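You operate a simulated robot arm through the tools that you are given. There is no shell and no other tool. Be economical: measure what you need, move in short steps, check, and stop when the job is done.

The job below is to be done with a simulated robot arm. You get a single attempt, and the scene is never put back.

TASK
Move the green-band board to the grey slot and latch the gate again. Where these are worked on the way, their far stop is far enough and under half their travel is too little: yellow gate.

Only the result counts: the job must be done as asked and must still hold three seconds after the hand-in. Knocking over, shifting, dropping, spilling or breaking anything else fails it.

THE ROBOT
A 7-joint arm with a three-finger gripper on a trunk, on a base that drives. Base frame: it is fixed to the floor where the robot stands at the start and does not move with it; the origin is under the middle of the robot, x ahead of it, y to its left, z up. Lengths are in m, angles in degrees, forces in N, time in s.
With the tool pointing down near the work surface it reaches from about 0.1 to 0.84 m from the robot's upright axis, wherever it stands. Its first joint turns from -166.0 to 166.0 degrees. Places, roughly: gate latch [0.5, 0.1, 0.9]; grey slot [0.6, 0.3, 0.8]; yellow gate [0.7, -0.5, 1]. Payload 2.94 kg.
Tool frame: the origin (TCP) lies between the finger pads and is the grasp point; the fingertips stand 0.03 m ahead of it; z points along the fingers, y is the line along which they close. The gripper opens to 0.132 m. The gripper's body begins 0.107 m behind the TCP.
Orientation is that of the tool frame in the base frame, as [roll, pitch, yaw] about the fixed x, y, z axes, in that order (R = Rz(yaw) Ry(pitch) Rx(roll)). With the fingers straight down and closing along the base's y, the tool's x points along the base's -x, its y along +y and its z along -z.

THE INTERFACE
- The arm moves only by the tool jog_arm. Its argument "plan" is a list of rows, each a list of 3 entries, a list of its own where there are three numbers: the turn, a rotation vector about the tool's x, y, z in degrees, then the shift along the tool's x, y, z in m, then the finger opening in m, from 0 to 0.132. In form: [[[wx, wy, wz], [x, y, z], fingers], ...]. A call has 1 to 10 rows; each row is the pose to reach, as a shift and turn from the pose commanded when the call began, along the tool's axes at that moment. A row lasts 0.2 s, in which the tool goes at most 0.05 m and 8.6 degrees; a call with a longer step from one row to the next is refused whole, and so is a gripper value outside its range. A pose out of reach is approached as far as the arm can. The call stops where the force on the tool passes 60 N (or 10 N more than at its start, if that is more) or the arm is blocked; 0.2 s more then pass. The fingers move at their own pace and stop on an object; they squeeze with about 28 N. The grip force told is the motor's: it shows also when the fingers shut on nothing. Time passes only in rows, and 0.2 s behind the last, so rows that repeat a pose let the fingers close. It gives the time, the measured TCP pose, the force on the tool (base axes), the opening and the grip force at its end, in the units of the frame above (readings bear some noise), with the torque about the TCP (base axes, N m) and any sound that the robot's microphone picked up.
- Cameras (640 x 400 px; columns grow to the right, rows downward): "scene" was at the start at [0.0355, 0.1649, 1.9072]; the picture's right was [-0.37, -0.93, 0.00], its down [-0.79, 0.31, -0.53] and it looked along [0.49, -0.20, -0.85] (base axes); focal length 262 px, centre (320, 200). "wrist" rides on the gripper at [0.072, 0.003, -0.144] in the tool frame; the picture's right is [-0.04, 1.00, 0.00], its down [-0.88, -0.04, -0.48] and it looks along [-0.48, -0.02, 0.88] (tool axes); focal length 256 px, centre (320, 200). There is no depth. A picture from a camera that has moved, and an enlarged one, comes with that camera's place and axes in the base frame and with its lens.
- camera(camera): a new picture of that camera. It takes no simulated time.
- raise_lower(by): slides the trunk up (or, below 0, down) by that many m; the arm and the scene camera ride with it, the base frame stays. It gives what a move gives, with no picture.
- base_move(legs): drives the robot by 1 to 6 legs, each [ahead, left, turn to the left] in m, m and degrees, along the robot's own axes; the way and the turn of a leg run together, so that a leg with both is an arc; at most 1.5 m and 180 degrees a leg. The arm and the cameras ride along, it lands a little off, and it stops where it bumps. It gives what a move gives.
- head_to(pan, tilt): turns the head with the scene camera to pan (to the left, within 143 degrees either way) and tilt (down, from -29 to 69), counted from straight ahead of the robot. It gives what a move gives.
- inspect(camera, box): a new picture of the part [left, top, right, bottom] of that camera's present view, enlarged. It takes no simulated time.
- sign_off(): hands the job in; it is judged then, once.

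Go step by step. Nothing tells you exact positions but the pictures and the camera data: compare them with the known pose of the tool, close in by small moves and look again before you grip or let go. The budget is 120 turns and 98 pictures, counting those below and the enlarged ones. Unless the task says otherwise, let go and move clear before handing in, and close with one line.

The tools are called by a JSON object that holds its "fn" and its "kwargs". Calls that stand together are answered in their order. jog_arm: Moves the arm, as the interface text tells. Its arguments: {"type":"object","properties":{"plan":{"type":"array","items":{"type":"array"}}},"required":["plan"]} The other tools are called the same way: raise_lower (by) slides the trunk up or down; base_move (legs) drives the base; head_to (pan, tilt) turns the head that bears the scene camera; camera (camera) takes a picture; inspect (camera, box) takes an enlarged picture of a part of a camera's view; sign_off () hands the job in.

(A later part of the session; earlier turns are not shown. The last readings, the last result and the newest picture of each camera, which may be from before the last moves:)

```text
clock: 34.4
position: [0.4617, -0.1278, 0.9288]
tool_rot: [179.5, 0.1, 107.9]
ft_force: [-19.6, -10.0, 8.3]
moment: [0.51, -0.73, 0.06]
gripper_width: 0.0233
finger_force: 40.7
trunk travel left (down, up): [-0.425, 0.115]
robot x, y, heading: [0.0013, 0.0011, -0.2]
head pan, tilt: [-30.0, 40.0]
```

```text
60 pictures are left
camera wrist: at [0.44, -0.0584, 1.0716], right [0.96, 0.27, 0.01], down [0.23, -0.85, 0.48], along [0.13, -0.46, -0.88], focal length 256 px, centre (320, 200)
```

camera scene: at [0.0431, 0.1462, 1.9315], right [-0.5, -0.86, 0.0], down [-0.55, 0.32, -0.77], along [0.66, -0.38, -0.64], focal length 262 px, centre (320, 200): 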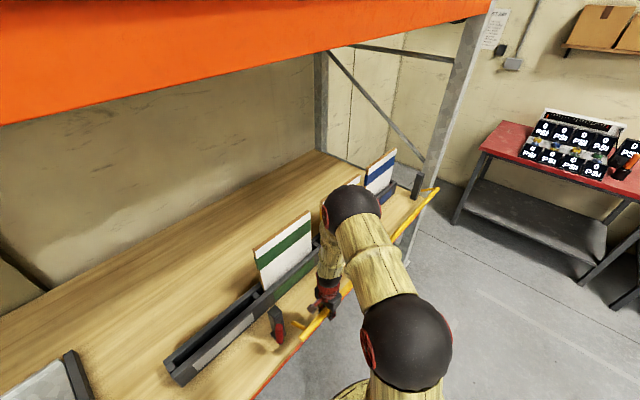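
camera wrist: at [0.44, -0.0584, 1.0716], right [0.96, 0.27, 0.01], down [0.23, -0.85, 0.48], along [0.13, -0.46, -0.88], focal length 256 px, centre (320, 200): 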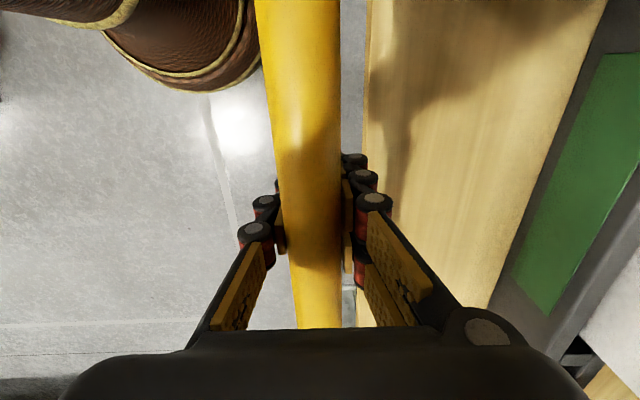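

The fitted pivot is about (n 0.508, z 0.919) with radius 0.108, and the gate is now near 85°. I'll push on gently to find its stop.

{"fn": "jog_arm", "kwargs": {"plan": [[[0, 0, 0], [0, -0.002, 0.008], 0.0], [[0, 0, 0], [0, -0.002, 0.016], 0.0], [[0, 0, 0], [0, -0.001, 0.024], 0.0], [[0, 0, 0], [0, 0.001, 0.032], 0.0], [[0, 0, 0], [0, 0.003, 0.04], 0.0]]}}

{"fn": "camera", "kwargs": {"camera": "wrist"}}

```text
clock: 35.6
position: [0.4672, -0.1287, 0.8891]
tool_rot: [179.5, 0.3, 107.9]
ft_force: [-1.5, -3.4, -0.5]
moment: [0.21, -0.14, 0.02]
gripper_width: 0.0231
finger_force: 40.2
trunk travel left (down, up): [-0.425, 0.115]
robot x, y, heading: [0.0024, -0.0038, -0.2]
head pan, tilt: [-30.0, 40.0]
```

```text
59 pictures are left
camera wrist: at [0.4463, -0.0576, 1.032], right [0.96, 0.27, 0.01], down [0.23, -0.85, 0.48], along [0.13, -0.46, -0.88], focal length 256 px, centre (320, 200)
```

wrist: 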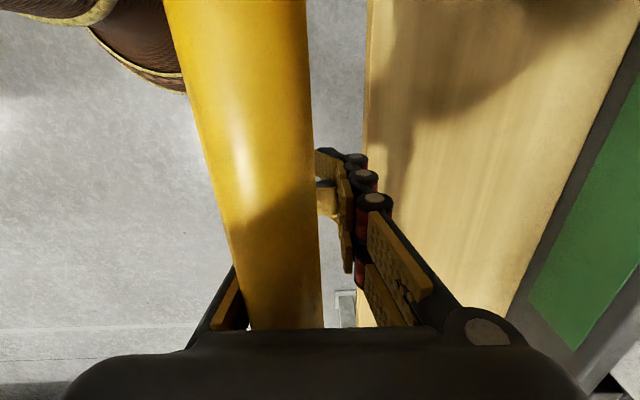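

The bar has stayed at its stop while the fingers slid down it. I'll open slightly and rise clear.

{"fn": "jog_arm", "kwargs": {"plan": [[[0, 0, 0], [0, 0, -0.01], 0.05], [[0, 0, 0], [0, 0, -0.02], 0.05], [[0, 0, 0], [0, 0, -0.05], 0.05], [[0, 0, 0], [0, 0, -0.09], 0.05], [[0, 0, 0], [0, 0, -0.13], 0.05], [[0, 0, 0], [0, 0, -0.17], 0.05], [[0, 0, 0], [0, 0, -0.21], 0.05], [[0, 0, 0], [0, 0, -0.25], 0.05], [[0, 0, 0], [0, 0, -0.29], 0.05], [[0, 0, 0], [0, 0, -0.32], 0.05]]}}

{"fn": "camera", "kwargs": {"camera": "wrist"}}

{"fn": "camera", "kwargs": {"camera": "scene"}}

```text
clock: 37.8
position: [0.4623, -0.127, 1.2062]
tool_rot: [179.6, 0.3, 107.8]
ft_force: [-0.2, -0.4, 0.1]
moment: [0.01, -0.01, 0.01]
gripper_width: 0.0499
finger_force: 0.0
trunk travel left (down, up): [-0.425, 0.115]
robot x, y, heading: [-0.0011, -0.0043, -0.4]
head pan, tilt: [-30.0, 40.0]
```

```text
58 pictures are left
camera wrist: at [0.4433, -0.0578, 1.3493], right [0.96, 0.27, 0.01], down [0.23, -0.85, 0.48], along [0.13, -0.46, -0.88], focal length 256 px, centre (320, 200)
```

wrist: 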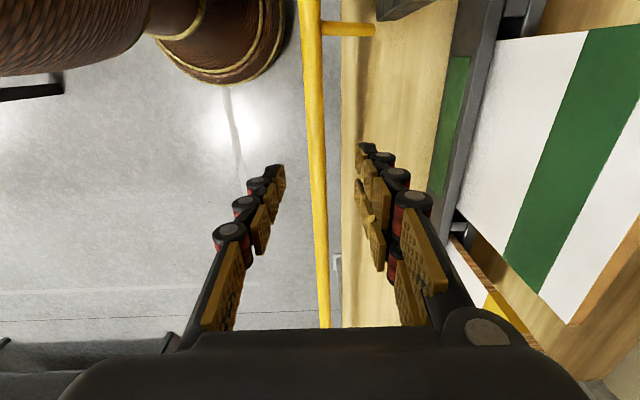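

```text
57 pictures are left
camera scene: at [0.045, 0.1474, 1.9314], right [-0.5, -0.86, 0.0], down [-0.56, 0.32, -0.77], along [0.66, -0.39, -0.64], focal length 262 px, centre (320, 200)
```

scene: 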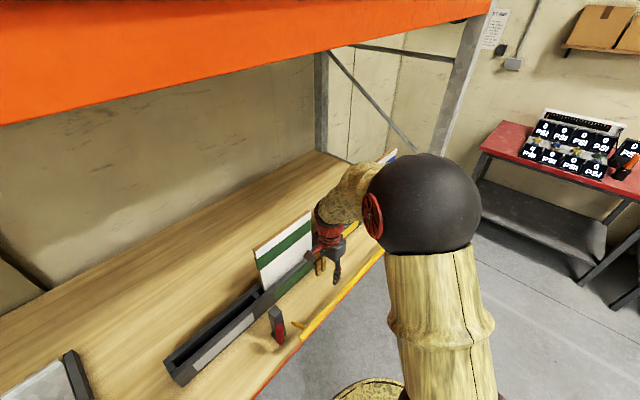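

The gate stays open. Next I'll measure the green board from above and nearer.

{"fn": "jog_arm", "kwargs": {"plan": [[[0, 0, 0], [0, 0.04, -0.03], 0.05], [[0, 0, 0], [0, 0.08, -0.06], 0.06], [[0, 0, 0], [0, 0.12, -0.08], 0.06], [[0, 0, 0], [0, 0.16, -0.1], 0.06], [[0, 0, 0], [0, 0.2, -0.12], 0.06], [[0, 0, 0], [0.02, 0.24, -0.12], 0.06], [[0, 0, 0], [0.03, 0.28, -0.12], 0.06]]}}

{"fn": "camera", "kwargs": {"camera": "wrist"}}

{"fn": "head_to", "kwargs": {"pan": -5, "tilt": 45}}

{"fn": "camera", "kwargs": {"camera": "scene"}}

```text
clock: 39.4
position: [0.7214, -0.0117, 1.3349]
tool_rot: [179.7, 0.2, 107.8]
ft_force: [0.8, -0.6, -0.7]
moment: [-0.02, 0.06, -0.01]
gripper_width: 0.0599
finger_force: 0.0
trunk travel left (down, up): [-0.425, 0.115]
robot x, y, heading: [0.0032, 0.0002, -0.3]
head pan, tilt: [-30.0, 40.0]
```

```text
56 pictures are left
camera wrist: at [0.7019, 0.0576, 1.4762], right [0.96, 0.27, 0.01], down [0.23, -0.85, 0.48], along [0.13, -0.46, -0.88], focal length 256 px, centre (320, 200)
```

wrist: 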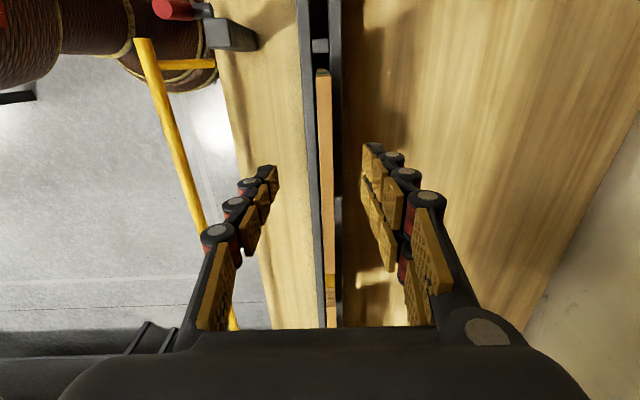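

```text
clock: 40.3
position: [0.7194, -0.0125, 1.335]
tool_rot: [179.5, 0.2, 107.9]
ft_force: [0.0, 0.5, 0.2]
moment: [0.0, 0.01, -0.02]
gripper_width: 0.0601
finger_force: 0.0
trunk travel left (down, up): [-0.425, 0.115]
robot x, y, heading: [0.0005, 0.0006, -0.4]
head pan, tilt: [-5.0, 45.0]
```

```text
55 pictures are left
camera scene: at [0.0531, 0.1825, 1.9242], right [-0.09, -1.0, 0.0], down [-0.7, 0.06, -0.71], along [0.7, -0.06, -0.71], focal length 262 px, centre (320, 200)
```

scene: 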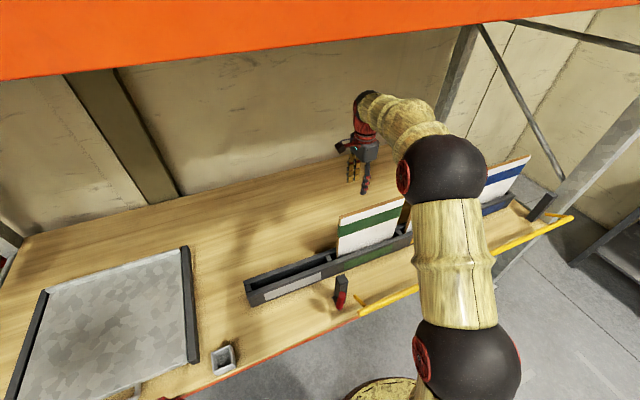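

The board top measures u ≈ −0.18 to −0.485 at n ≈ 0.69, where u is distance along the rack. I'll zoom in on the rack for the grey slot's limits.

{"fn": "inspect", "kwargs": {"camera": "scene", "box": [235, 150, 445, 320]}}

{"fn": "inspect", "kwargs": {"camera": "wrist", "box": [260, 0, 400, 120]}}

```text
2.35 times, centred on (340, 235) of scene
camera zoom: at [0.0531, 0.1825, 1.9242], right [-0.09, -1.0, 0.0], down [-0.7, 0.06, -0.71], along [0.7, -0.06, -0.71], focal length 616 px, centre (273, 118)
```

zoom: 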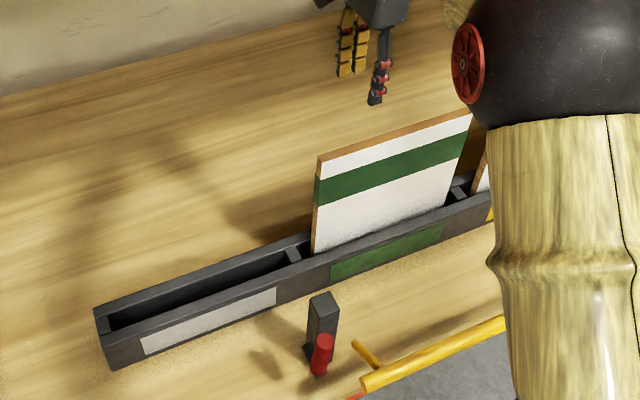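

```text
3.33 times, centred on (330, 60) of wrist
camera zoom: at [0.6996, 0.0572, 1.4772], right [0.96, 0.27, 0.01], down [0.23, -0.85, 0.48], along [0.13, -0.46, -0.88], focal length 853 px, centre (287, 667)
```

zoom: 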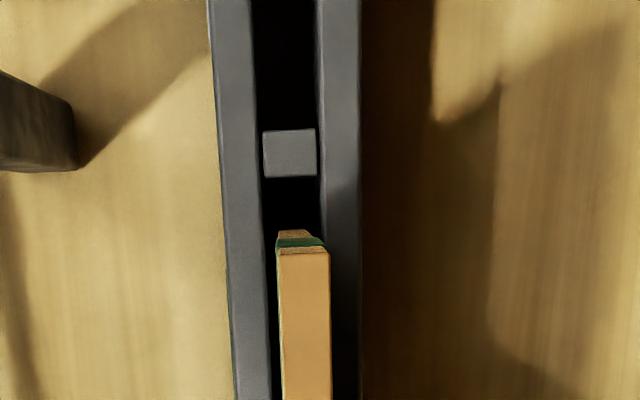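

The grey slot is about u −0.125 to 0.215 (centre 0.045), and the board is centred at u ≈ −0.322, n ≈ 0.689, with its top at 1.155. I'll go above the board's centre.

{"fn": "jog_arm", "kwargs": {"plan": [[[0, 0, 0], [-0.044, 0.0045, 0], 0.06], [[0, 0, 0], [-0.088, 0.009, 0.0], 0.06], [[0, 0, 0], [-0.088, 0.009, 0.04], 0.06], [[0, 0, 0], [-0.088, 0.009, 0.08], 0.06], [[0, 0, 0], [-0.088, 0.009, 0.12], 0.06]]}}

{"fn": "camera", "kwargs": {"camera": "wrist"}}

{"fn": "inspect", "kwargs": {"camera": "scene", "box": [300, 100, 460, 260]}}

```text
clock: 41.5
position: [0.7626, -0.0945, 1.2095]
tool_rot: [179.6, 0.1, 107.8]
ft_force: [0.5, -1.2, -0.6]
moment: [-0.02, 0.02, 0.01]
gripper_width: 0.0602
finger_force: 0.0
trunk travel left (down, up): [-0.425, 0.115]
robot x, y, heading: [0.0017, -0.0022, -0.2]
head pan, tilt: [-5.0, 45.0]
```

```text
52 pictures are left
camera wrist: at [0.7421, -0.0243, 1.3521], right [0.96, 0.27, 0.01], down [0.23, -0.85, 0.48], along [0.13, -0.46, -0.88], focal length 256 px, centre (320, 200)
```

wrist: 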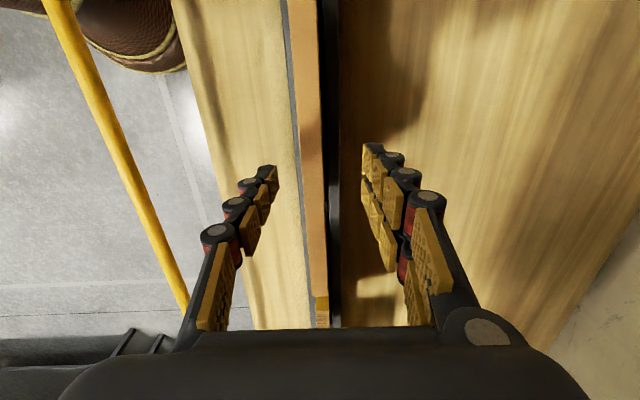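

```text
2.50 times, centred on (380, 180) of scene
camera zoom: at [0.0546, 0.1826, 1.9241], right [-0.09, -1.0, 0.0], down [-0.7, 0.06, -0.71], along [0.7, -0.06, -0.71], focal length 655 px, centre (170, 250)
```

zoom: 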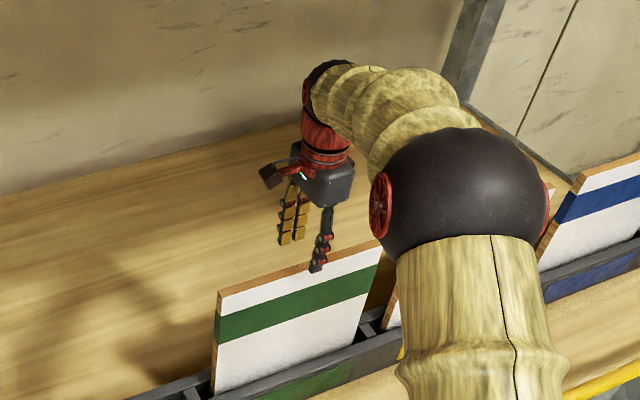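

The board is 6 mm to the robot side of the hand. I'll correct, descend and grip.

{"fn": "jog_arm", "kwargs": {"plan": [[[0, 0, 0], [0, -0.0065, 0.02], 0.06], [[0, 0, 0], [0, -0.0065, 0.05], 0.06], [[0, 0, 0], [0, -0.0065, 0.078], 0.06], [[0, 0, 0], [0, -0.0065, 0.078], 0.02], [[0, 0, 0], [0, -0.0065, 0.078], 0.0], [[0, 0, 0], [0, -0.0065, 0.078], 0.0], [[0, 0, 0], [0, -0.0065, 0.078], 0.0]]}}

{"fn": "camera", "kwargs": {"camera": "wrist"}}

```text
clock: 43.1
position: [0.7509, -0.0982, 1.1339]
tool_rot: [179.6, 0.2, 107.8]
ft_force: [-0.4, 0.3, 0.1]
moment: [-0.13, 0.03, 0.03]
gripper_width: 0.0179
finger_force: 21.9
trunk travel left (down, up): [-0.425, 0.115]
robot x, y, heading: [0.0019, 0.0029, -0.1]
head pan, tilt: [-5.0, 45.0]
```

```text
50 pictures are left
camera wrist: at [0.7314, -0.0286, 1.2768], right [0.96, 0.27, 0.01], down [0.23, -0.85, 0.48], along [0.13, -0.46, -0.88], focal length 256 px, centre (320, 200)
```

wrist: 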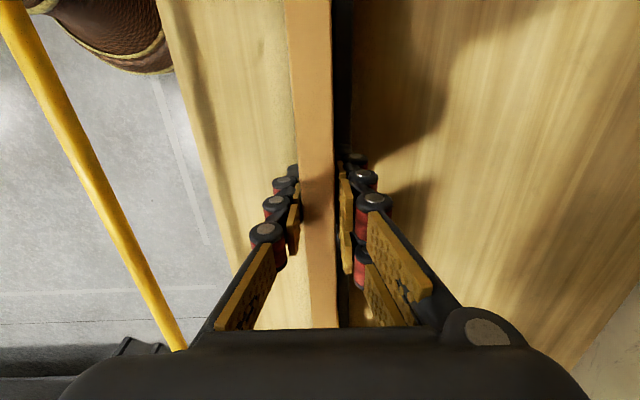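

The board is gripped at 18 mm. I'll lift slowly.

{"fn": "jog_arm", "kwargs": {"plan": [[[0, 0, 0], [0, 0, -0.01], 0.0], [[0, 0, 0], [0, 0, -0.025], 0.0], [[0, 0, 0], [0, 0, -0.04], 0.0], [[0, 0, 0], [0, 0, -0.06], 0.0], [[0, 0, 0], [0, 0, -0.08], 0.0], [[0, 0, 0], [0, 0, -0.1], 0.0], [[0, 0, 0], [0, 0, -0.12], 0.0], [[0, 0, 0], [0, 0, -0.14], 0.0]]}}

{"fn": "camera", "kwargs": {"camera": "scene"}}

{"fn": "camera", "kwargs": {"camera": "wrist"}}

```text
clock: 44.9
position: [0.7487, -0.0934, 1.273]
tool_rot: [179.6, 0.2, 107.9]
ft_force: [-0.4, 0.0, -8.1]
moment: [-0.06, 0.04, 0.0]
gripper_width: 0.0178
finger_force: 27.8
trunk travel left (down, up): [-0.425, 0.115]
robot x, y, heading: [-0.0009, 0.0012, -0.2]
head pan, tilt: [-5.0, 45.0]
```

```text
49 pictures are left
camera scene: at [0.0535, 0.1826, 1.9242], right [-0.09, -1.0, 0.0], down [-0.7, 0.06, -0.71], along [0.7, -0.06, -0.71], focal length 262 px, centre (320, 200)
```

scene: 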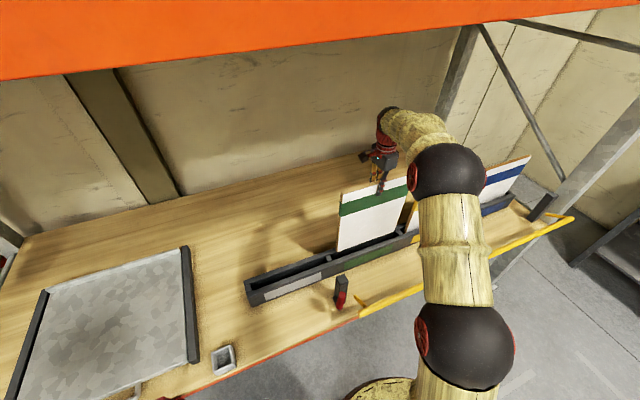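

```text
48 pictures are left
camera wrist: at [0.7282, -0.0241, 1.4161], right [0.96, 0.27, 0.01], down [0.23, -0.85, 0.48], along [0.13, -0.46, -0.88], focal length 256 px, centre (320, 200)
```

wrist: 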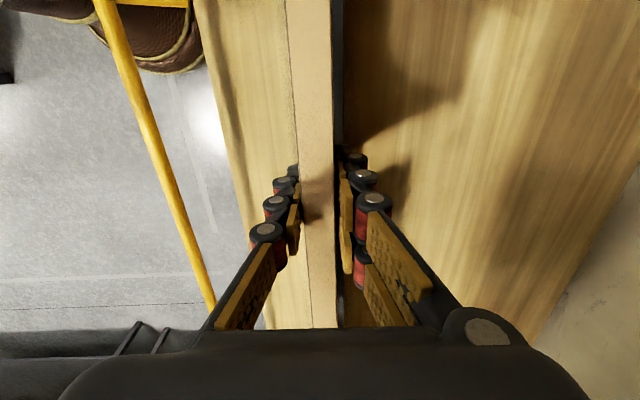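

{"fn": "inspect", "kwargs": {"camera": "scene", "box": [300, 170, 440, 290]}}

```text
3.33 times, centred on (370, 230) of scene
camera zoom: at [0.0535, 0.1826, 1.9242], right [-0.09, -1.0, 0.0], down [-0.7, 0.06, -0.71], along [0.7, -0.06, -0.71], focal length 873 px, centre (153, 100)
```

zoom: 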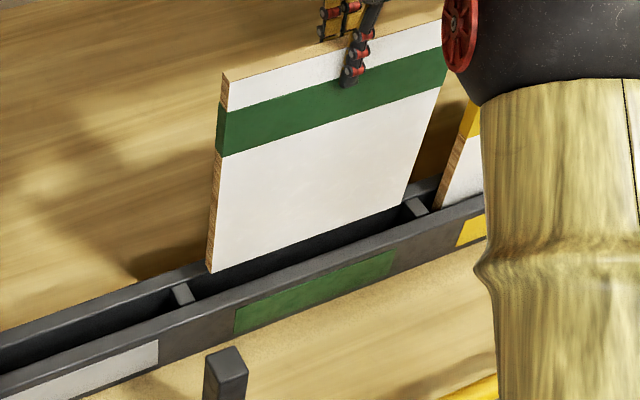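

The board's bottom is clear of the rack. I'll raise it 3 cm more and carry it 0.37 m along the rack to above the grey slot.

{"fn": "jog_arm", "kwargs": {"plan": [[[0, 0, 0], [0, 0, -0.015], 0.0], [[0, 0, 0], [0, 0, -0.03], 0.0], [[0, 0, 0], [0.02, 0, -0.03], 0.0], [[0, 0, 0], [0.05, 0, -0.03], 0.0], [[0, 0, 0], [0.085, 0, -0.03], 0.0], [[0, 0, 0], [0.12, 0, -0.03], 0.0], [[0, 0, 0], [0.155, 0, -0.03], 0.0], [[0, 0, 0], [0.18, 0, -0.03], 0.0]]}}

{"fn": "jog_arm", "kwargs": {"plan": [[[0, 0, 0], [0.02, 0, 0], 0.0], [[0, 0, 0], [0.05, 0, 0], 0.0], [[0, 0, 0], [0.085, 0, 0], 0.0], [[0, 0, 0], [0.12, 0, 0], 0.0], [[0, 0, 0], [0.155, 0, 0], 0.0], [[0, 0, 0], [0.18, 0, 0], 0.0], [[0, 0, 0], [0.19, 0, 0], 0.0], [[0, 0, 0], [0.19, 0, 0], 0.0]]}}

{"fn": "camera", "kwargs": {"camera": "scene"}}

{"fn": "camera", "kwargs": {"camera": "wrist"}}

```text
clock: 46.7
position: [0.6954, 0.0794, 1.3002]
tool_rot: [179.7, 0.3, 107.7]
ft_force: [0.3, -0.1, -7.1]
moment: [0.02, 0.0, -0.05]
gripper_width: 0.0178
finger_force: 28.2
trunk travel left (down, up): [-0.425, 0.115]
robot x, y, heading: [0.0031, 0.0011, -0.2]
head pan, tilt: [-5.0, 45.0]
```

```text
clock: 48.5
position: [0.6376, 0.2563, 1.3018]
tool_rot: [179.6, 0.2, 107.9]
ft_force: [1.2, 0.0, -7.4]
moment: [-0.01, -0.02, 0.0]
gripper_width: 0.0177
finger_force: 27.9
trunk travel left (down, up): [-0.425, 0.115]
robot x, y, heading: [0.0, 0.0004, -0.3]
head pan, tilt: [-5.0, 45.0]
```

```text
46 pictures are left
camera scene: at [0.0538, 0.183, 1.9241], right [-0.09, -1.0, 0.0], down [-0.7, 0.06, -0.71], along [0.7, -0.06, -0.71], focal length 262 px, centre (320, 200)
```

scene: 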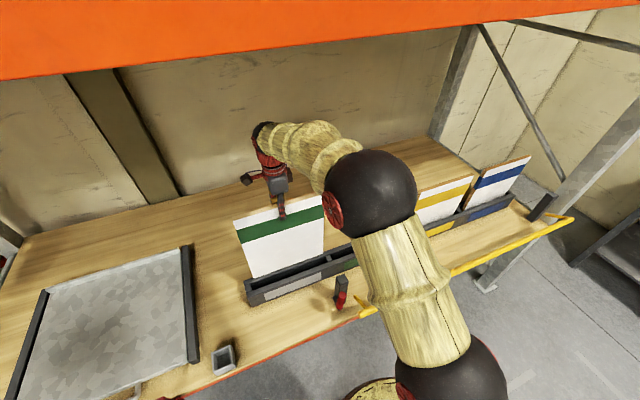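

```text
45 pictures are left
camera wrist: at [0.6167, 0.3271, 1.4451], right [0.96, 0.26, 0.01], down [0.23, -0.85, 0.48], along [0.13, -0.46, -0.88], focal length 256 px, centre (320, 200)
```

wrist: 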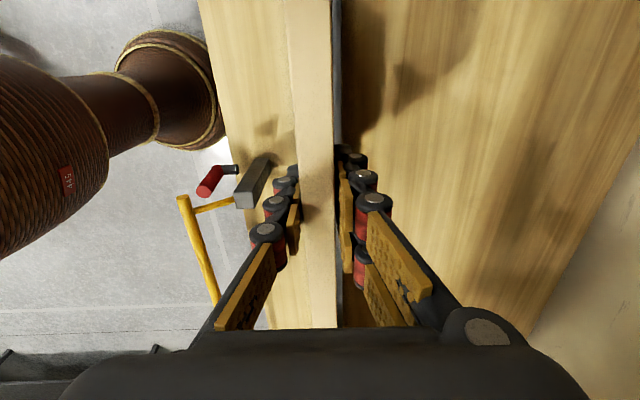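

{"fn": "inspect", "kwargs": {"camera": "scene", "box": [220, 190, 370, 310]}}

{"fn": "inspect", "kwargs": {"camera": "wrist", "box": [270, 0, 410, 120]}}

```text
3.33 times, centred on (295, 250) of scene
camera zoom: at [0.0538, 0.183, 1.9241], right [-0.09, -1.0, 0.0], down [-0.7, 0.06, -0.71], along [0.7, -0.06, -0.71], focal length 873 px, centre (403, 33)
```

zoom: 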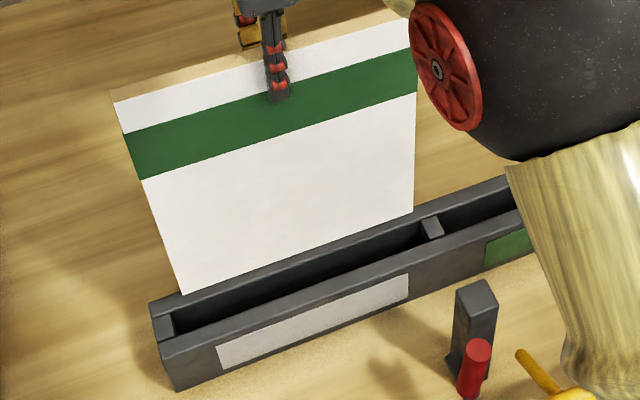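

```text
3.33 times, centred on (340, 60) of wrist
camera zoom: at [0.6167, 0.3271, 1.4451], right [0.96, 0.26, 0.01], down [0.23, -0.85, 0.48], along [0.13, -0.46, -0.88], focal length 853 px, centre (253, 667)
```

zoom: 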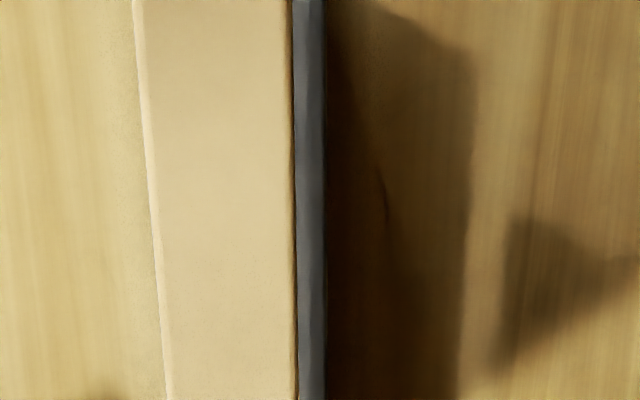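

The board is centred over the slot within millimetres (slot centre u ≈ 0.052, board ≈ 0.050). I'll nudge it 3 mm inward and lower it partway.

{"fn": "jog_arm", "kwargs": {"plan": [[[0, 0, 0], [0.001, 0.003, 0.01], 0.0], [[0, 0, 0], [0.001, 0.003, 0.025], 0.0], [[0, 0, 0], [0.001, 0.003, 0.04], 0.0], [[0, 0, 0], [0.001, 0.003, 0.055], 0.0], [[0, 0, 0], [0.001, 0.003, 0.068], 0.0], [[0, 0, 0], [0.001, 0.003, 0.08], 0.0]]}}

{"fn": "inspect", "kwargs": {"camera": "scene", "box": [220, 190, 370, 310]}}

```text
clock: 49.9
position: [0.6383, 0.2589, 1.2221]
tool_rot: [179.6, 0.2, 107.8]
ft_force: [0.2, 0.0, -7.6]
moment: [0.01, 0.0, 0.0]
gripper_width: 0.0177
finger_force: 28.4
trunk travel left (down, up): [-0.425, 0.115]
robot x, y, heading: [-0.0006, -0.0002, -0.3]
head pan, tilt: [-5.0, 45.0]
```

```text
3.33 times, centred on (295, 250) of scene
camera zoom: at [0.0543, 0.1831, 1.9241], right [-0.09, -1.0, 0.0], down [-0.7, 0.06, -0.71], along [0.7, -0.06, -0.71], focal length 873 px, centre (403, 33)
```

zoom: 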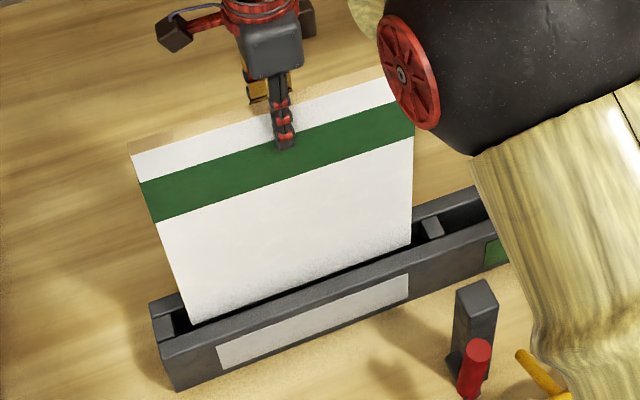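

The board's bottom has entered the slot freely, with no extra force. I'll lower it the rest of the way.

{"fn": "jog_arm", "kwargs": {"plan": [[[0, 0, 0], [0, 0, 0.015], 0.0], [[0, 0, 0], [0, 0, 0.03], 0.0], [[0, 0, 0], [0, 0, 0.045], 0.0], [[0, 0, 0], [0, 0, 0.058], 0.0], [[0, 0, 0], [0, 0, 0.07], 0.0], [[0, 0, 0], [0, 0, 0.08], 0.0], [[0, 0, 0], [0, 0, 0.086], 0.0], [[0, 0, 0], [0, 0, 0.089], 0.0]]}}

{"fn": "inspect", "kwargs": {"camera": "scene", "box": [220, 190, 370, 310]}}

{"fn": "camera", "kwargs": {"camera": "wrist"}}

```text
clock: 51.7
position: [0.6394, 0.2596, 1.1345]
tool_rot: [179.3, 0.2, 107.8]
ft_force: [-0.2, -1.1, 2.2]
moment: [-0.2, 0.13, 0.03]
gripper_width: 0.0175
finger_force: 28.6
trunk travel left (down, up): [-0.425, 0.115]
robot x, y, heading: [0.0009, 0.0027, -0.2]
head pan, tilt: [-5.0, 45.0]
```

```text
3.33 times, centred on (295, 250) of scene
camera zoom: at [0.0531, 0.1827, 1.9243], right [-0.09, -1.0, 0.0], down [-0.7, 0.06, -0.71], along [0.7, -0.06, -0.71], focal length 873 px, centre (403, 33)
```

zoom: 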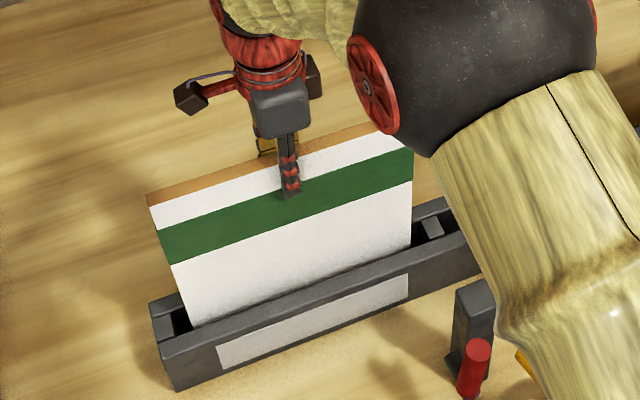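

```text
40 pictures are left
camera wrist: at [0.6192, 0.3295, 1.2769], right [0.96, 0.27, 0.01], down [0.23, -0.85, 0.48], along [0.14, -0.46, -0.88], focal length 256 px, centre (320, 200)
```

wrist: 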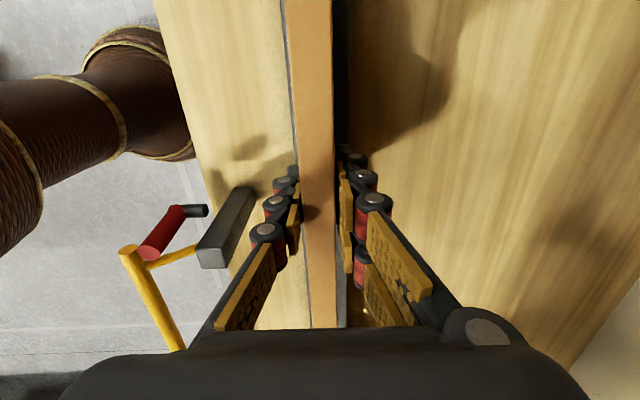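

The board is on the slot floor, at the same height as in its old slot, with the weight off the hand. I'll release and rise.

{"fn": "jog_arm", "kwargs": {"plan": [[[0, 0, 0], [0, 0, 0.001], 0.02], [[0, 0, 0], [0, 0, 0.001], 0.03], [[0, 0, 0], [0, 0, 0], 0.06], [[0, 0, 0], [0, 0, 0], 0.06], [[0, 0, 0], [0, 0, -0.03], 0.06], [[0, 0, 0], [0, 0, -0.07], 0.06], [[0, 0, 0], [0, 0, -0.11], 0.06], [[0, 0, 0], [0, 0, -0.14], 0.06]]}}

{"fn": "camera", "kwargs": {"camera": "wrist"}}

{"fn": "camera", "kwargs": {"camera": "scene"}}

```text
clock: 53.5
position: [0.6367, 0.2573, 1.2726]
tool_rot: [179.5, 0.1, 107.9]
ft_force: [-0.5, 0.6, -0.6]
moment: [0.04, -0.03, 0.04]
gripper_width: 0.0599
finger_force: 0.0
trunk travel left (down, up): [-0.425, 0.115]
robot x, y, heading: [-0.0, -0.0013, -0.3]
head pan, tilt: [-5.0, 45.0]
```

```text
39 pictures are left
camera wrist: at [0.6168, 0.327, 1.4159], right [0.96, 0.27, 0.01], down [0.23, -0.85, 0.48], along [0.13, -0.46, -0.88], focal length 256 px, centre (320, 200)
```

wrist: 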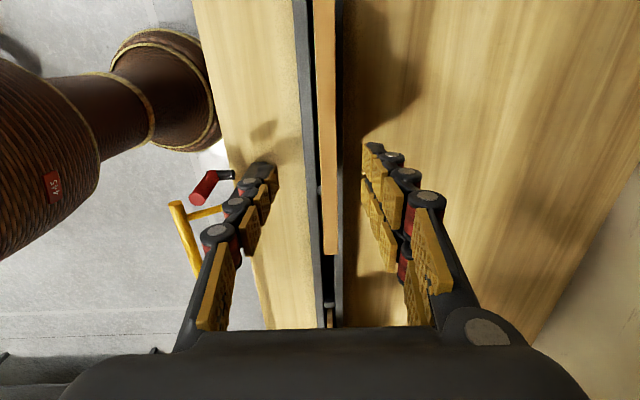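

```text
38 pictures are left
camera scene: at [0.0527, 0.1827, 1.9242], right [-0.09, -1.0, 0.0], down [-0.7, 0.06, -0.71], along [0.7, -0.06, -0.71], focal length 262 px, centre (320, 200)
```

scene: 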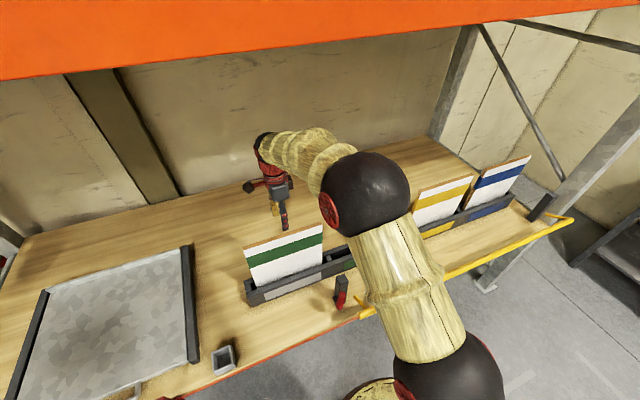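

The board stands upright in the grey slot. Next I'll return to above the open gate bar.

{"fn": "jog_arm", "kwargs": {"plan": [[[0, 0, 0], [-0.0, -0.03, -0.02], 0.06], [[0, 0, 0], [-0.02, -0.065, -0.02], 0.06], [[0, 0, 0], [-0.055, -0.095, -0.02], 0.06], [[0, 0, 0], [-0.09, -0.125, -0.02], 0.06], [[0, 0, 0], [-0.125, -0.155, -0.02], 0.06], [[0, 0, 0], [-0.16, -0.185, -0.02], 0.06], [[0, 0, 0], [-0.195, -0.215, -0.0], 0.06], [[0, 0, 0], [-0.23, -0.245, 0.02], 0.06], [[0, 0, 0], [-0.27, -0.27, 0.03], 0.06], [[0, 0, 0], [-0.31, -0.285, 0.03], 0.06]]}}

{"fn": "camera", "kwargs": {"camera": "wrist"}}

```text
refused: row 7 steps farther than a row can; nothing moved
```

```text
37 pictures are left
camera wrist: at [0.6168, 0.327, 1.4159], right [0.96, 0.27, 0.01], down [0.23, -0.85, 0.48], along [0.13, -0.46, -0.88], focal length 256 px, centre (320, 200)
```

wrist: 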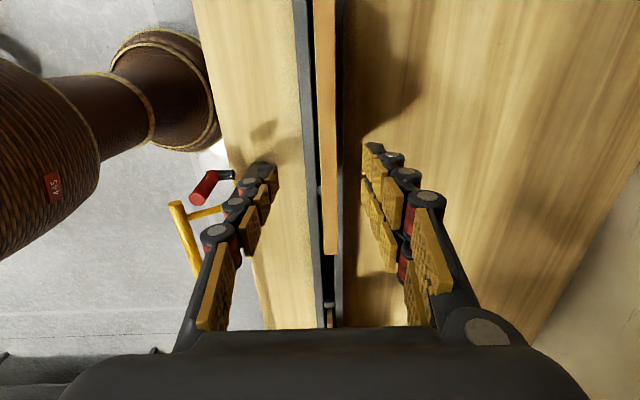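

The plan was refused for one long step; I'll resend it with even steps.

{"fn": "jog_arm", "kwargs": {"plan": [[[0, 0, 0], [0, -0.03, -0.02], 0.06], [[0, 0, 0], [-0.025, -0.065, -0.02], 0.06], [[0, 0, 0], [-0.06, -0.095, -0.02], 0.06], [[0, 0, 0], [-0.095, -0.125, -0.02], 0.06], [[0, 0, 0], [-0.13, -0.155, -0.02], 0.06], [[0, 0, 0], [-0.165, -0.185, -0.02], 0.06], [[0, 0, 0], [-0.2, -0.215, -0.01], 0.06], [[0, 0, 0], [-0.235, -0.245, 0.0], 0.06], [[0, 0, 0], [-0.275, -0.27, 0.01], 0.06], [[0, 0, 0], [-0.31, -0.285, 0.03], 0.06]]}}

{"fn": "camera", "kwargs": {"camera": "wrist"}}

```text
clock: 55.7
position: [0.4625, -0.1233, 1.2417]
tool_rot: [179.5, 0.1, 107.8]
ft_force: [0.5, -0.1, -0.3]
moment: [0.05, 0.03, -0.01]
gripper_width: 0.0598
finger_force: 0.1
trunk travel left (down, up): [-0.425, 0.115]
robot x, y, heading: [-0.0025, -0.0027, 0.0]
head pan, tilt: [-5.0, 45.0]
```

```text
36 pictures are left
camera wrist: at [0.443, -0.0537, 1.3835], right [0.96, 0.27, 0.01], down [0.23, -0.85, 0.48], along [0.13, -0.46, -0.88], focal length 256 px, centre (320, 200)
```

wrist: 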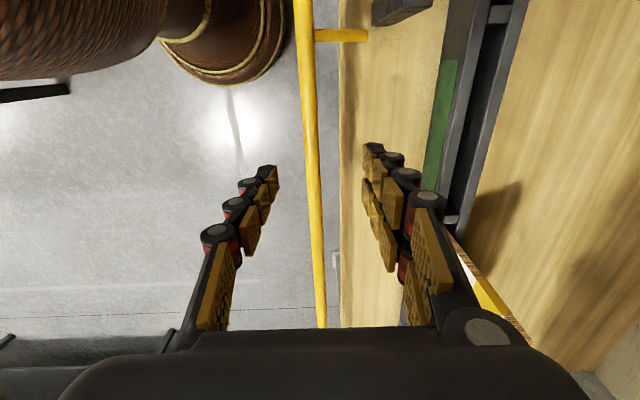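

The bar sits about 1.5 cm nearer the robot. I'll correct and descend around it.

{"fn": "jog_arm", "kwargs": {"plan": [[[0, 0, 0], [0, -0.008, 0.045], 0.06], [[0, 0, 0], [0, -0.014, 0.09], 0.06], [[0, 0, 0], [0, -0.014, 0.135], 0.06], [[0, 0, 0], [0, -0.014, 0.18], 0.06], [[0, 0, 0], [0, -0.014, 0.22], 0.06]]}}

{"fn": "camera", "kwargs": {"camera": "wrist"}}

```text
clock: 56.9
position: [0.4525, -0.126, 1.0199]
tool_rot: [179.6, 0.1, 107.8]
ft_force: [0.2, -0.5, -1.2]
moment: [0.01, 0.02, -0.01]
gripper_width: 0.0603
finger_force: 0.1
trunk travel left (down, up): [-0.425, 0.115]
robot x, y, heading: [0.0011, -0.0038, -0.4]
head pan, tilt: [-5.0, 45.0]
```

```text
35 pictures are left
camera wrist: at [0.4325, -0.0566, 1.1623], right [0.96, 0.27, 0.01], down [0.23, -0.85, 0.48], along [0.13, -0.46, -0.88], focal length 256 px, centre (320, 200)
```

wrist: 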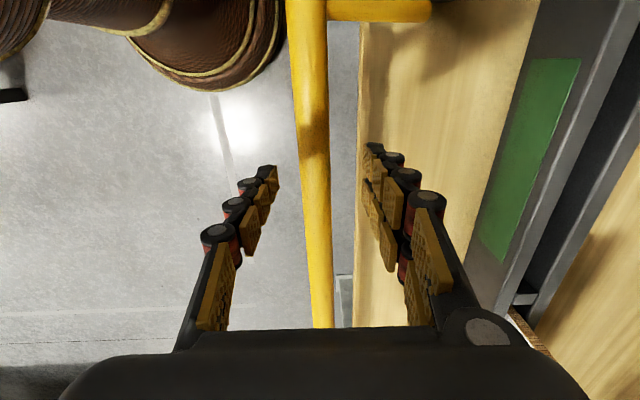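

{"fn": "jog_arm", "kwargs": {"plan": [[[0, 0, 0], [0, -0.004, 0.035], 0.06], [[0, 0, 0], [0, -0.004, 0.07], 0.06], [[0, 0, 0], [0, -0.004, 0.095], 0.06], [[0, 0, 0], [0, -0.004, 0.095], 0.02], [[0, 0, 0], [0, -0.004, 0.095], 0.0], [[0, 0, 0], [0, -0.004, 0.095], 0.0], [[0, 0, 0], [0, -0.004, 0.095], 0.0]]}}

{"fn": "camera", "kwargs": {"camera": "wrist"}}

```text
clock: 58.5
position: [0.4496, -0.1266, 0.9286]
tool_rot: [179.5, 0.2, 107.9]
ft_force: [6.3, 2.2, -5.1]
moment: [-0.31, 0.4, -0.02]
gripper_width: 0.0227
finger_force: 23.5
trunk travel left (down, up): [-0.425, 0.115]
robot x, y, heading: [0.001, 0.0016, -0.3]
head pan, tilt: [-5.0, 45.0]
```

```text
34 pictures are left
camera wrist: at [0.4287, -0.0573, 1.0708], right [0.96, 0.27, 0.01], down [0.23, -0.85, 0.48], along [0.13, -0.46, -0.88], focal length 256 px, centre (320, 200)
```

wrist: 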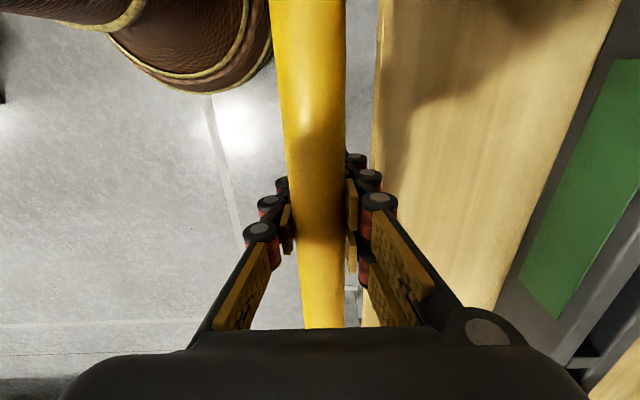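

Gripped. I'll swing the gate back up along the same arc.

{"fn": "jog_arm", "kwargs": {"plan": [[[0, 0, 0], [0, 0.0034, -0.015], 0.0], [[0, 0, 0], [0, 0.0096, -0.0314], 0.0], [[0, 0, 0], [0, 0.017, -0.0449], 0.0], [[0, 0, 0], [0, 0.0262, -0.0574], 0.0], [[0, 0, 0], [0, 0.0368, -0.0685], 0.0], [[0, 0, 0], [0, 0.0489, -0.0782], 0.0], [[0, 0, 0], [0, 0.0621, -0.0862], 0.0], [[0, 0, 0], [0, 0.0762, -0.0924], 0.0], [[0, 0, 0], [0, 0.091, -0.0967], 0.0], [[0, 0, 0], [0, 0.1063, -0.0991], 0.0]]}}

{"fn": "camera", "kwargs": {"camera": "wrist"}}

{"fn": "camera", "kwargs": {"camera": "scene"}}

```text
clock: 59.2
position: [0.4647, -0.1215, 0.9593]
tool_rot: [179.3, 0.4, 108.0]
ft_force: [19.5, 7.6, -27.0]
moment: [-0.87, 0.34, -0.4]
gripper_width: 0.0237
finger_force: 44.4
trunk travel left (down, up): [-0.425, 0.115]
robot x, y, heading: [0.0004, 0.001, -0.2]
head pan, tilt: [-5.0, 45.0]
stopped in row 3: the force on the tool passed its limit at 74 N (the readings are from after the stop); the commanded pose is now the measured one
```

```text
33 pictures are left
camera wrist: at [0.4452, -0.0521, 1.1025], right [0.96, 0.27, 0.01], down [0.23, -0.85, 0.48], along [0.14, -0.46, -0.88], focal length 256 px, centre (320, 200)
```

wrist: 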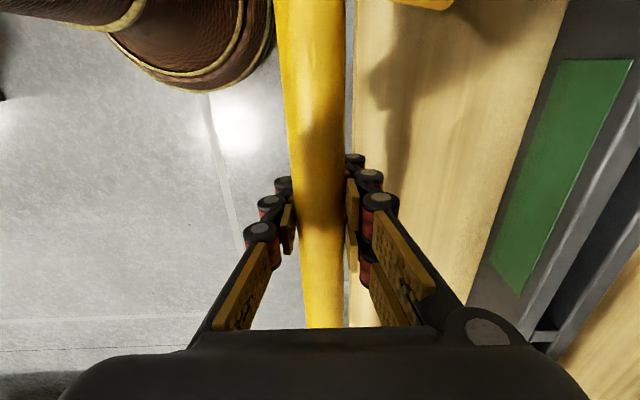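

```text
32 pictures are left
camera scene: at [0.0585, 0.1834, 1.9239], right [-0.09, -1.0, 0.0], down [-0.71, 0.06, -0.7], along [0.7, -0.06, -0.71], focal length 262 px, centre (320, 200)
```

scene: 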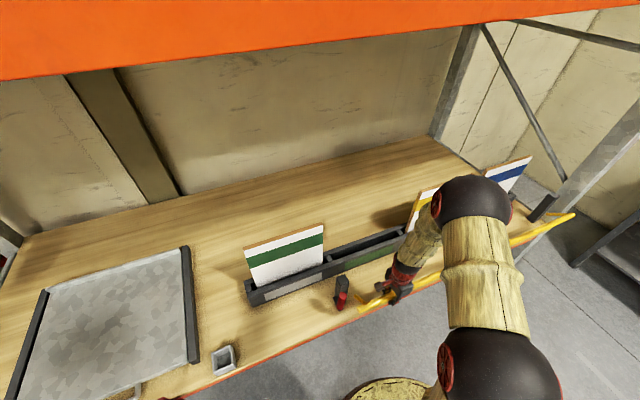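

It stopped on force, likely from moving too fast or slightly off the arc. I'll continue with finer steps on the refitted arc.

{"fn": "jog_arm", "kwargs": {"plan": [[[0, 0, 0], [0, 0.0047, -0.0075], 0.0], [[0, 0, 0], [0, 0.0083, -0.0143], 0.0], [[0, 0, 0], [0, 0.0124, -0.0208], 0.0], [[0, 0, 0], [0, 0.0169, -0.027], 0.0], [[0, 0, 0], [0, 0.0219, -0.0329], 0.0], [[0, 0, 0], [0, 0.0272, -0.0384], 0.0], [[0, 0, 0], [0, 0.0329, -0.0436], 0.0], [[0, 0, 0], [0, 0.0389, -0.0483], 0.0], [[0, 0, 0], [0, 0.0453, -0.0526], 0.0], [[0, 0, 0], [0, 0.052, -0.0564], 0.0]]}}

{"fn": "camera", "kwargs": {"camera": "wrist"}}

```text
clock: 59.8
position: [0.4726, -0.1203, 0.9697]
tool_rot: [179.4, 0.5, 108.1]
ft_force: [20.3, 5.3, -34.8]
moment: [-1.21, 0.44, -0.2]
gripper_width: 0.0229
finger_force: 43.1
trunk travel left (down, up): [-0.425, 0.115]
robot x, y, heading: [0.0028, -0.0007, 0.1]
head pan, tilt: [-5.0, 45.0]
stopped in row 2: the force on the tool passed its limit at 67 N (the readings are from after the stop); the commanded pose is now the measured one
```

```text
31 pictures are left
camera wrist: at [0.4522, -0.0498, 1.1126], right [0.96, 0.27, 0.01], down [0.23, -0.85, 0.48], along [0.14, -0.46, -0.88], focal length 256 px, centre (320, 200)
```

wrist: 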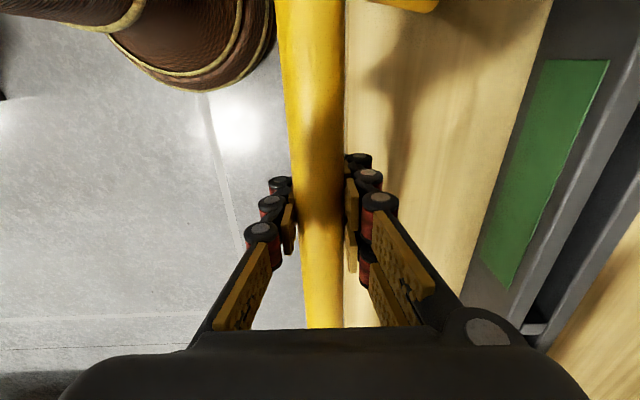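

Decomposing the force shows I'm tracking too far outside the arc. I'll use a tighter radius and slower steps.

{"fn": "jog_arm", "kwargs": {"plan": [[[0, 0, 0], [0, 0.0049, -0.0014], 0.0], [[0, 0, 0], [0, 0.0077, -0.0061], 0.0], [[0, 0, 0], [0, 0.0109, -0.0106], 0.0], [[0, 0, 0], [0, 0.0142, -0.015], 0.0], [[0, 0, 0], [0, 0.0178, -0.0192], 0.0], [[0, 0, 0], [0, 0.0216, -0.0231], 0.0], [[0, 0, 0], [0, 0.0255, -0.0269], 0.0], [[0, 0, 0], [0, 0.0297, -0.0305], 0.0], [[0, 0, 0], [0, 0.0341, -0.0338], 0.0], [[0, 0, 0], [0, 0.0386, -0.037], 0.0]]}}

{"fn": "camera", "kwargs": {"camera": "wrist"}}

```text
clock: 62.0
position: [0.507, -0.1079, 1.0081]
tool_rot: [179.5, 0.3, 108.0]
ft_force: [8.8, 1.5, -35.1]
moment: [0.13, 0.21, -0.19]
gripper_width: 0.0243
finger_force: 44.6
trunk travel left (down, up): [-0.425, 0.115]
robot x, y, heading: [0.0026, 0.0025, -0.0]
head pan, tilt: [-5.0, 45.0]
```

```text
30 pictures are left
camera wrist: at [0.4865, -0.038, 1.1504], right [0.96, 0.27, 0.01], down [0.23, -0.85, 0.48], along [0.14, -0.46, -0.88], focal length 256 px, centre (320, 200)
```

wrist: 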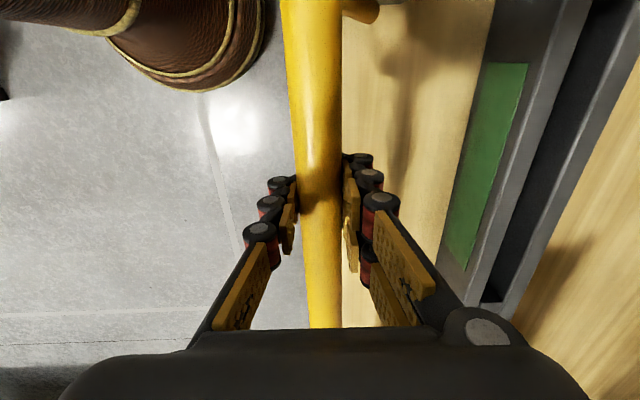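

Good progress, now at about 33°. I'll continue toward closed.

{"fn": "jog_arm", "kwargs": {"plan": [[[0, 0, 0], [0, 0.0072, -0.0006], 0.0], [[0, 0, 0], [0, 0.0136, -0.004], 0.0], [[0, 0, 0], [0, 0.0202, -0.0069], 0.0], [[0, 0, 0], [0, 0.0271, -0.0094], 0.0], [[0, 0, 0], [0, 0.034, -0.0114], 0.0], [[0, 0, 0], [0, 0.0411, -0.0129], 0.0], [[0, 0, 0], [0, 0.0483, -0.0139], 0.0], [[0, 0, 0], [0, 0.0556, -0.0144], 0.0], [[0, 0, 0], [0, 0.0628, -0.0144], 0.0], [[0, 0, 0], [0, 0.07, -0.0139], 0.0]]}}

{"fn": "jog_arm", "kwargs": {"plan": [[[0, 0, 0], [0, 0.003, 0.0], 0.0], [[0, 0, 0], [0, 0.006, 0.0], 0.0], [[0, 0, 0], [0, 0.009, 0.0005], 0.0], [[0, 0, 0], [0, 0.012, 0.001], 0.0]]}}

{"fn": "camera", "kwargs": {"camera": "wrist"}}

{"fn": "camera", "kwargs": {"camera": "scene"}}

```text
clock: 64.2
position: [0.5713, -0.0877, 1.0251]
tool_rot: [179.1, 0.2, 108.0]
ft_force: [-8.1, -3.9, -18.1]
moment: [-0.07, 0.47, -0.35]
gripper_width: 0.0255
finger_force: 45.5
trunk travel left (down, up): [-0.425, 0.115]
robot x, y, heading: [0.0004, 0.0019, 0.1]
head pan, tilt: [-5.0, 45.0]
```

```text
clock: 65.2
position: [0.5826, -0.0842, 1.0219]
tool_rot: [179.4, 0.3, 107.9]
ft_force: [-10.4, -5.9, -20.1]
moment: [-0.31, 0.36, -0.24]
gripper_width: 0.0254
finger_force: 44.9
trunk travel left (down, up): [-0.425, 0.115]
robot x, y, heading: [-0.0025, -0.0023, 0.0]
head pan, tilt: [-5.0, 45.0]
```

```text
29 pictures are left
camera wrist: at [0.5616, -0.0138, 1.1642], right [0.96, 0.27, 0.01], down [0.23, -0.85, 0.48], along [0.14, -0.46, -0.88], focal length 256 px, centre (320, 200)
```

wrist: 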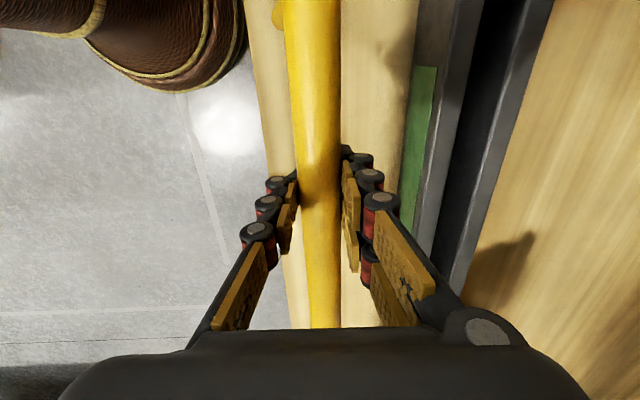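

```text
28 pictures are left
camera scene: at [0.0542, 0.1819, 1.9242], right [-0.09, -1.0, 0.0], down [-0.7, 0.06, -0.71], along [0.7, -0.06, -0.71], focal length 262 px, centre (320, 200)
```

scene: 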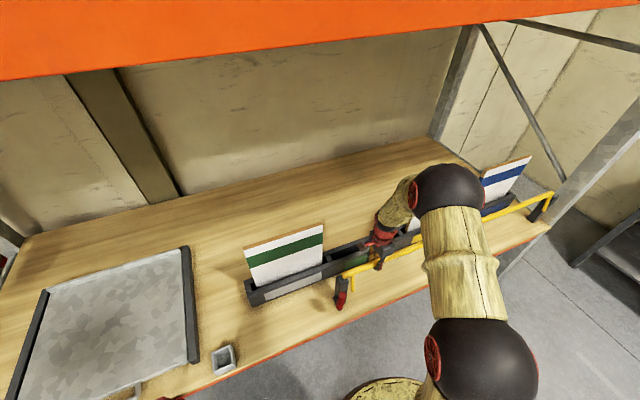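

The bar is back at n ≈ 0.528, where it started. I'll press slightly to confirm the stop, then release and rise.

{"fn": "jog_arm", "kwargs": {"plan": [[[0, 0, 0], [0, 0.003, 0.0], 0.0], [[0, 0, 0], [0, 0.006, 0.0], 0.0], [[0, 0, 0], [0, 0.006, 0.0], 0.0]]}}

{"fn": "jog_arm", "kwargs": {"plan": [[[0, 0, 0], [0, 0, 0], 0.05], [[0, 0, 0], [0, 0, 0], 0.05], [[0, 0, 0], [0, 0, -0.04], 0.05], [[0, 0, 0], [0, 0, -0.08], 0.05], [[0, 0, 0], [0, 0, -0.12], 0.05]]}}

{"fn": "camera", "kwargs": {"camera": "wrist"}}

{"fn": "inspect", "kwargs": {"camera": "scene", "box": [310, 180, 570, 330]}}

```text
clock: 66.0
position: [0.5815, -0.0829, 1.0212]
tool_rot: [179.6, 0.2, 107.9]
ft_force: [-36.3, -21.7, -13.4]
moment: [-0.46, 0.17, -0.14]
gripper_width: 0.0251
finger_force: 44.9
trunk travel left (down, up): [-0.425, 0.115]
robot x, y, heading: [0.0023, 0.002, -0.1]
head pan, tilt: [-5.0, 45.0]
```

```text
clock: 67.2
position: [0.5861, -0.0772, 1.1444]
tool_rot: [179.4, 0.3, 108.0]
ft_force: [-0.5, -0.2, -0.1]
moment: [-0.04, -0.04, -0.02]
gripper_width: 0.0499
finger_force: 0.1
trunk travel left (down, up): [-0.425, 0.115]
robot x, y, heading: [-0.0024, 0.0012, -0.3]
head pan, tilt: [-5.0, 45.0]
```

```text
27 pictures are left
camera wrist: at [0.5658, -0.0079, 1.2866], right [0.96, 0.27, 0.01], down [0.23, -0.85, 0.48], along [0.14, -0.46, -0.88], focal length 256 px, centre (320, 200)
```

wrist: 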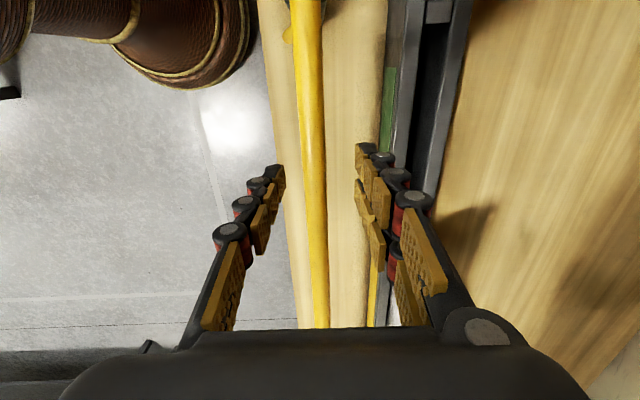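

```text
2.46 times, centred on (440, 255) of scene
camera zoom: at [0.0523, 0.1831, 1.9242], right [-0.09, -1.0, 0.0], down [-0.7, 0.06, -0.71], along [0.7, -0.06, -0.71], focal length 645 px, centre (25, 65)
```

zoom: 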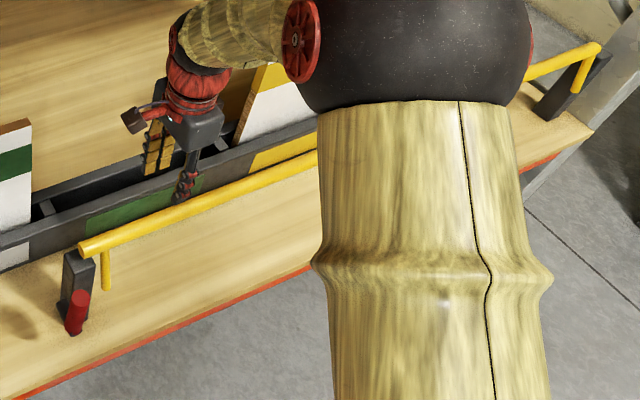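

The gate is firmly at its closed stop and stays there. I'll go back to the latch lever.

{"fn": "jog_arm", "kwargs": {"plan": [[[0, 0, 0], [0.04, -0.0175, 0], 0.05], [[0, 0, 0], [0.08, -0.035, 0], 0.05], [[0, 0, 0], [0.12, -0.0525, 0], 0.05], [[0, 0, 0], [0.161, -0.07, 0], 0.045], [[0, 0, 0], [0.161, -0.07, 0], 0.045]]}}

{"fn": "camera", "kwargs": {"camera": "wrist"}}

```text
clock: 68.4
position: [0.4713, 0.053, 1.1423]
tool_rot: [179.3, 0.3, 108.1]
ft_force: [-0.9, 0.9, -0.6]
moment: [-0.02, 0.04, 0.03]
gripper_width: 0.0451
finger_force: 0.1
trunk travel left (down, up): [-0.425, 0.115]
robot x, y, heading: [0.0007, -0.005, -0.3]
head pan, tilt: [-5.0, 45.0]
```

```text
25 pictures are left
camera wrist: at [0.4492, 0.1225, 1.2841], right [0.96, 0.27, 0.01], down [0.23, -0.85, 0.48], along [0.14, -0.46, -0.88], focal length 256 px, centre (320, 200)
```

wrist: 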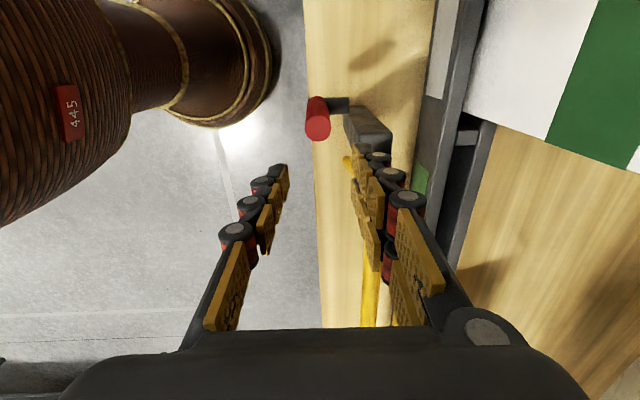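

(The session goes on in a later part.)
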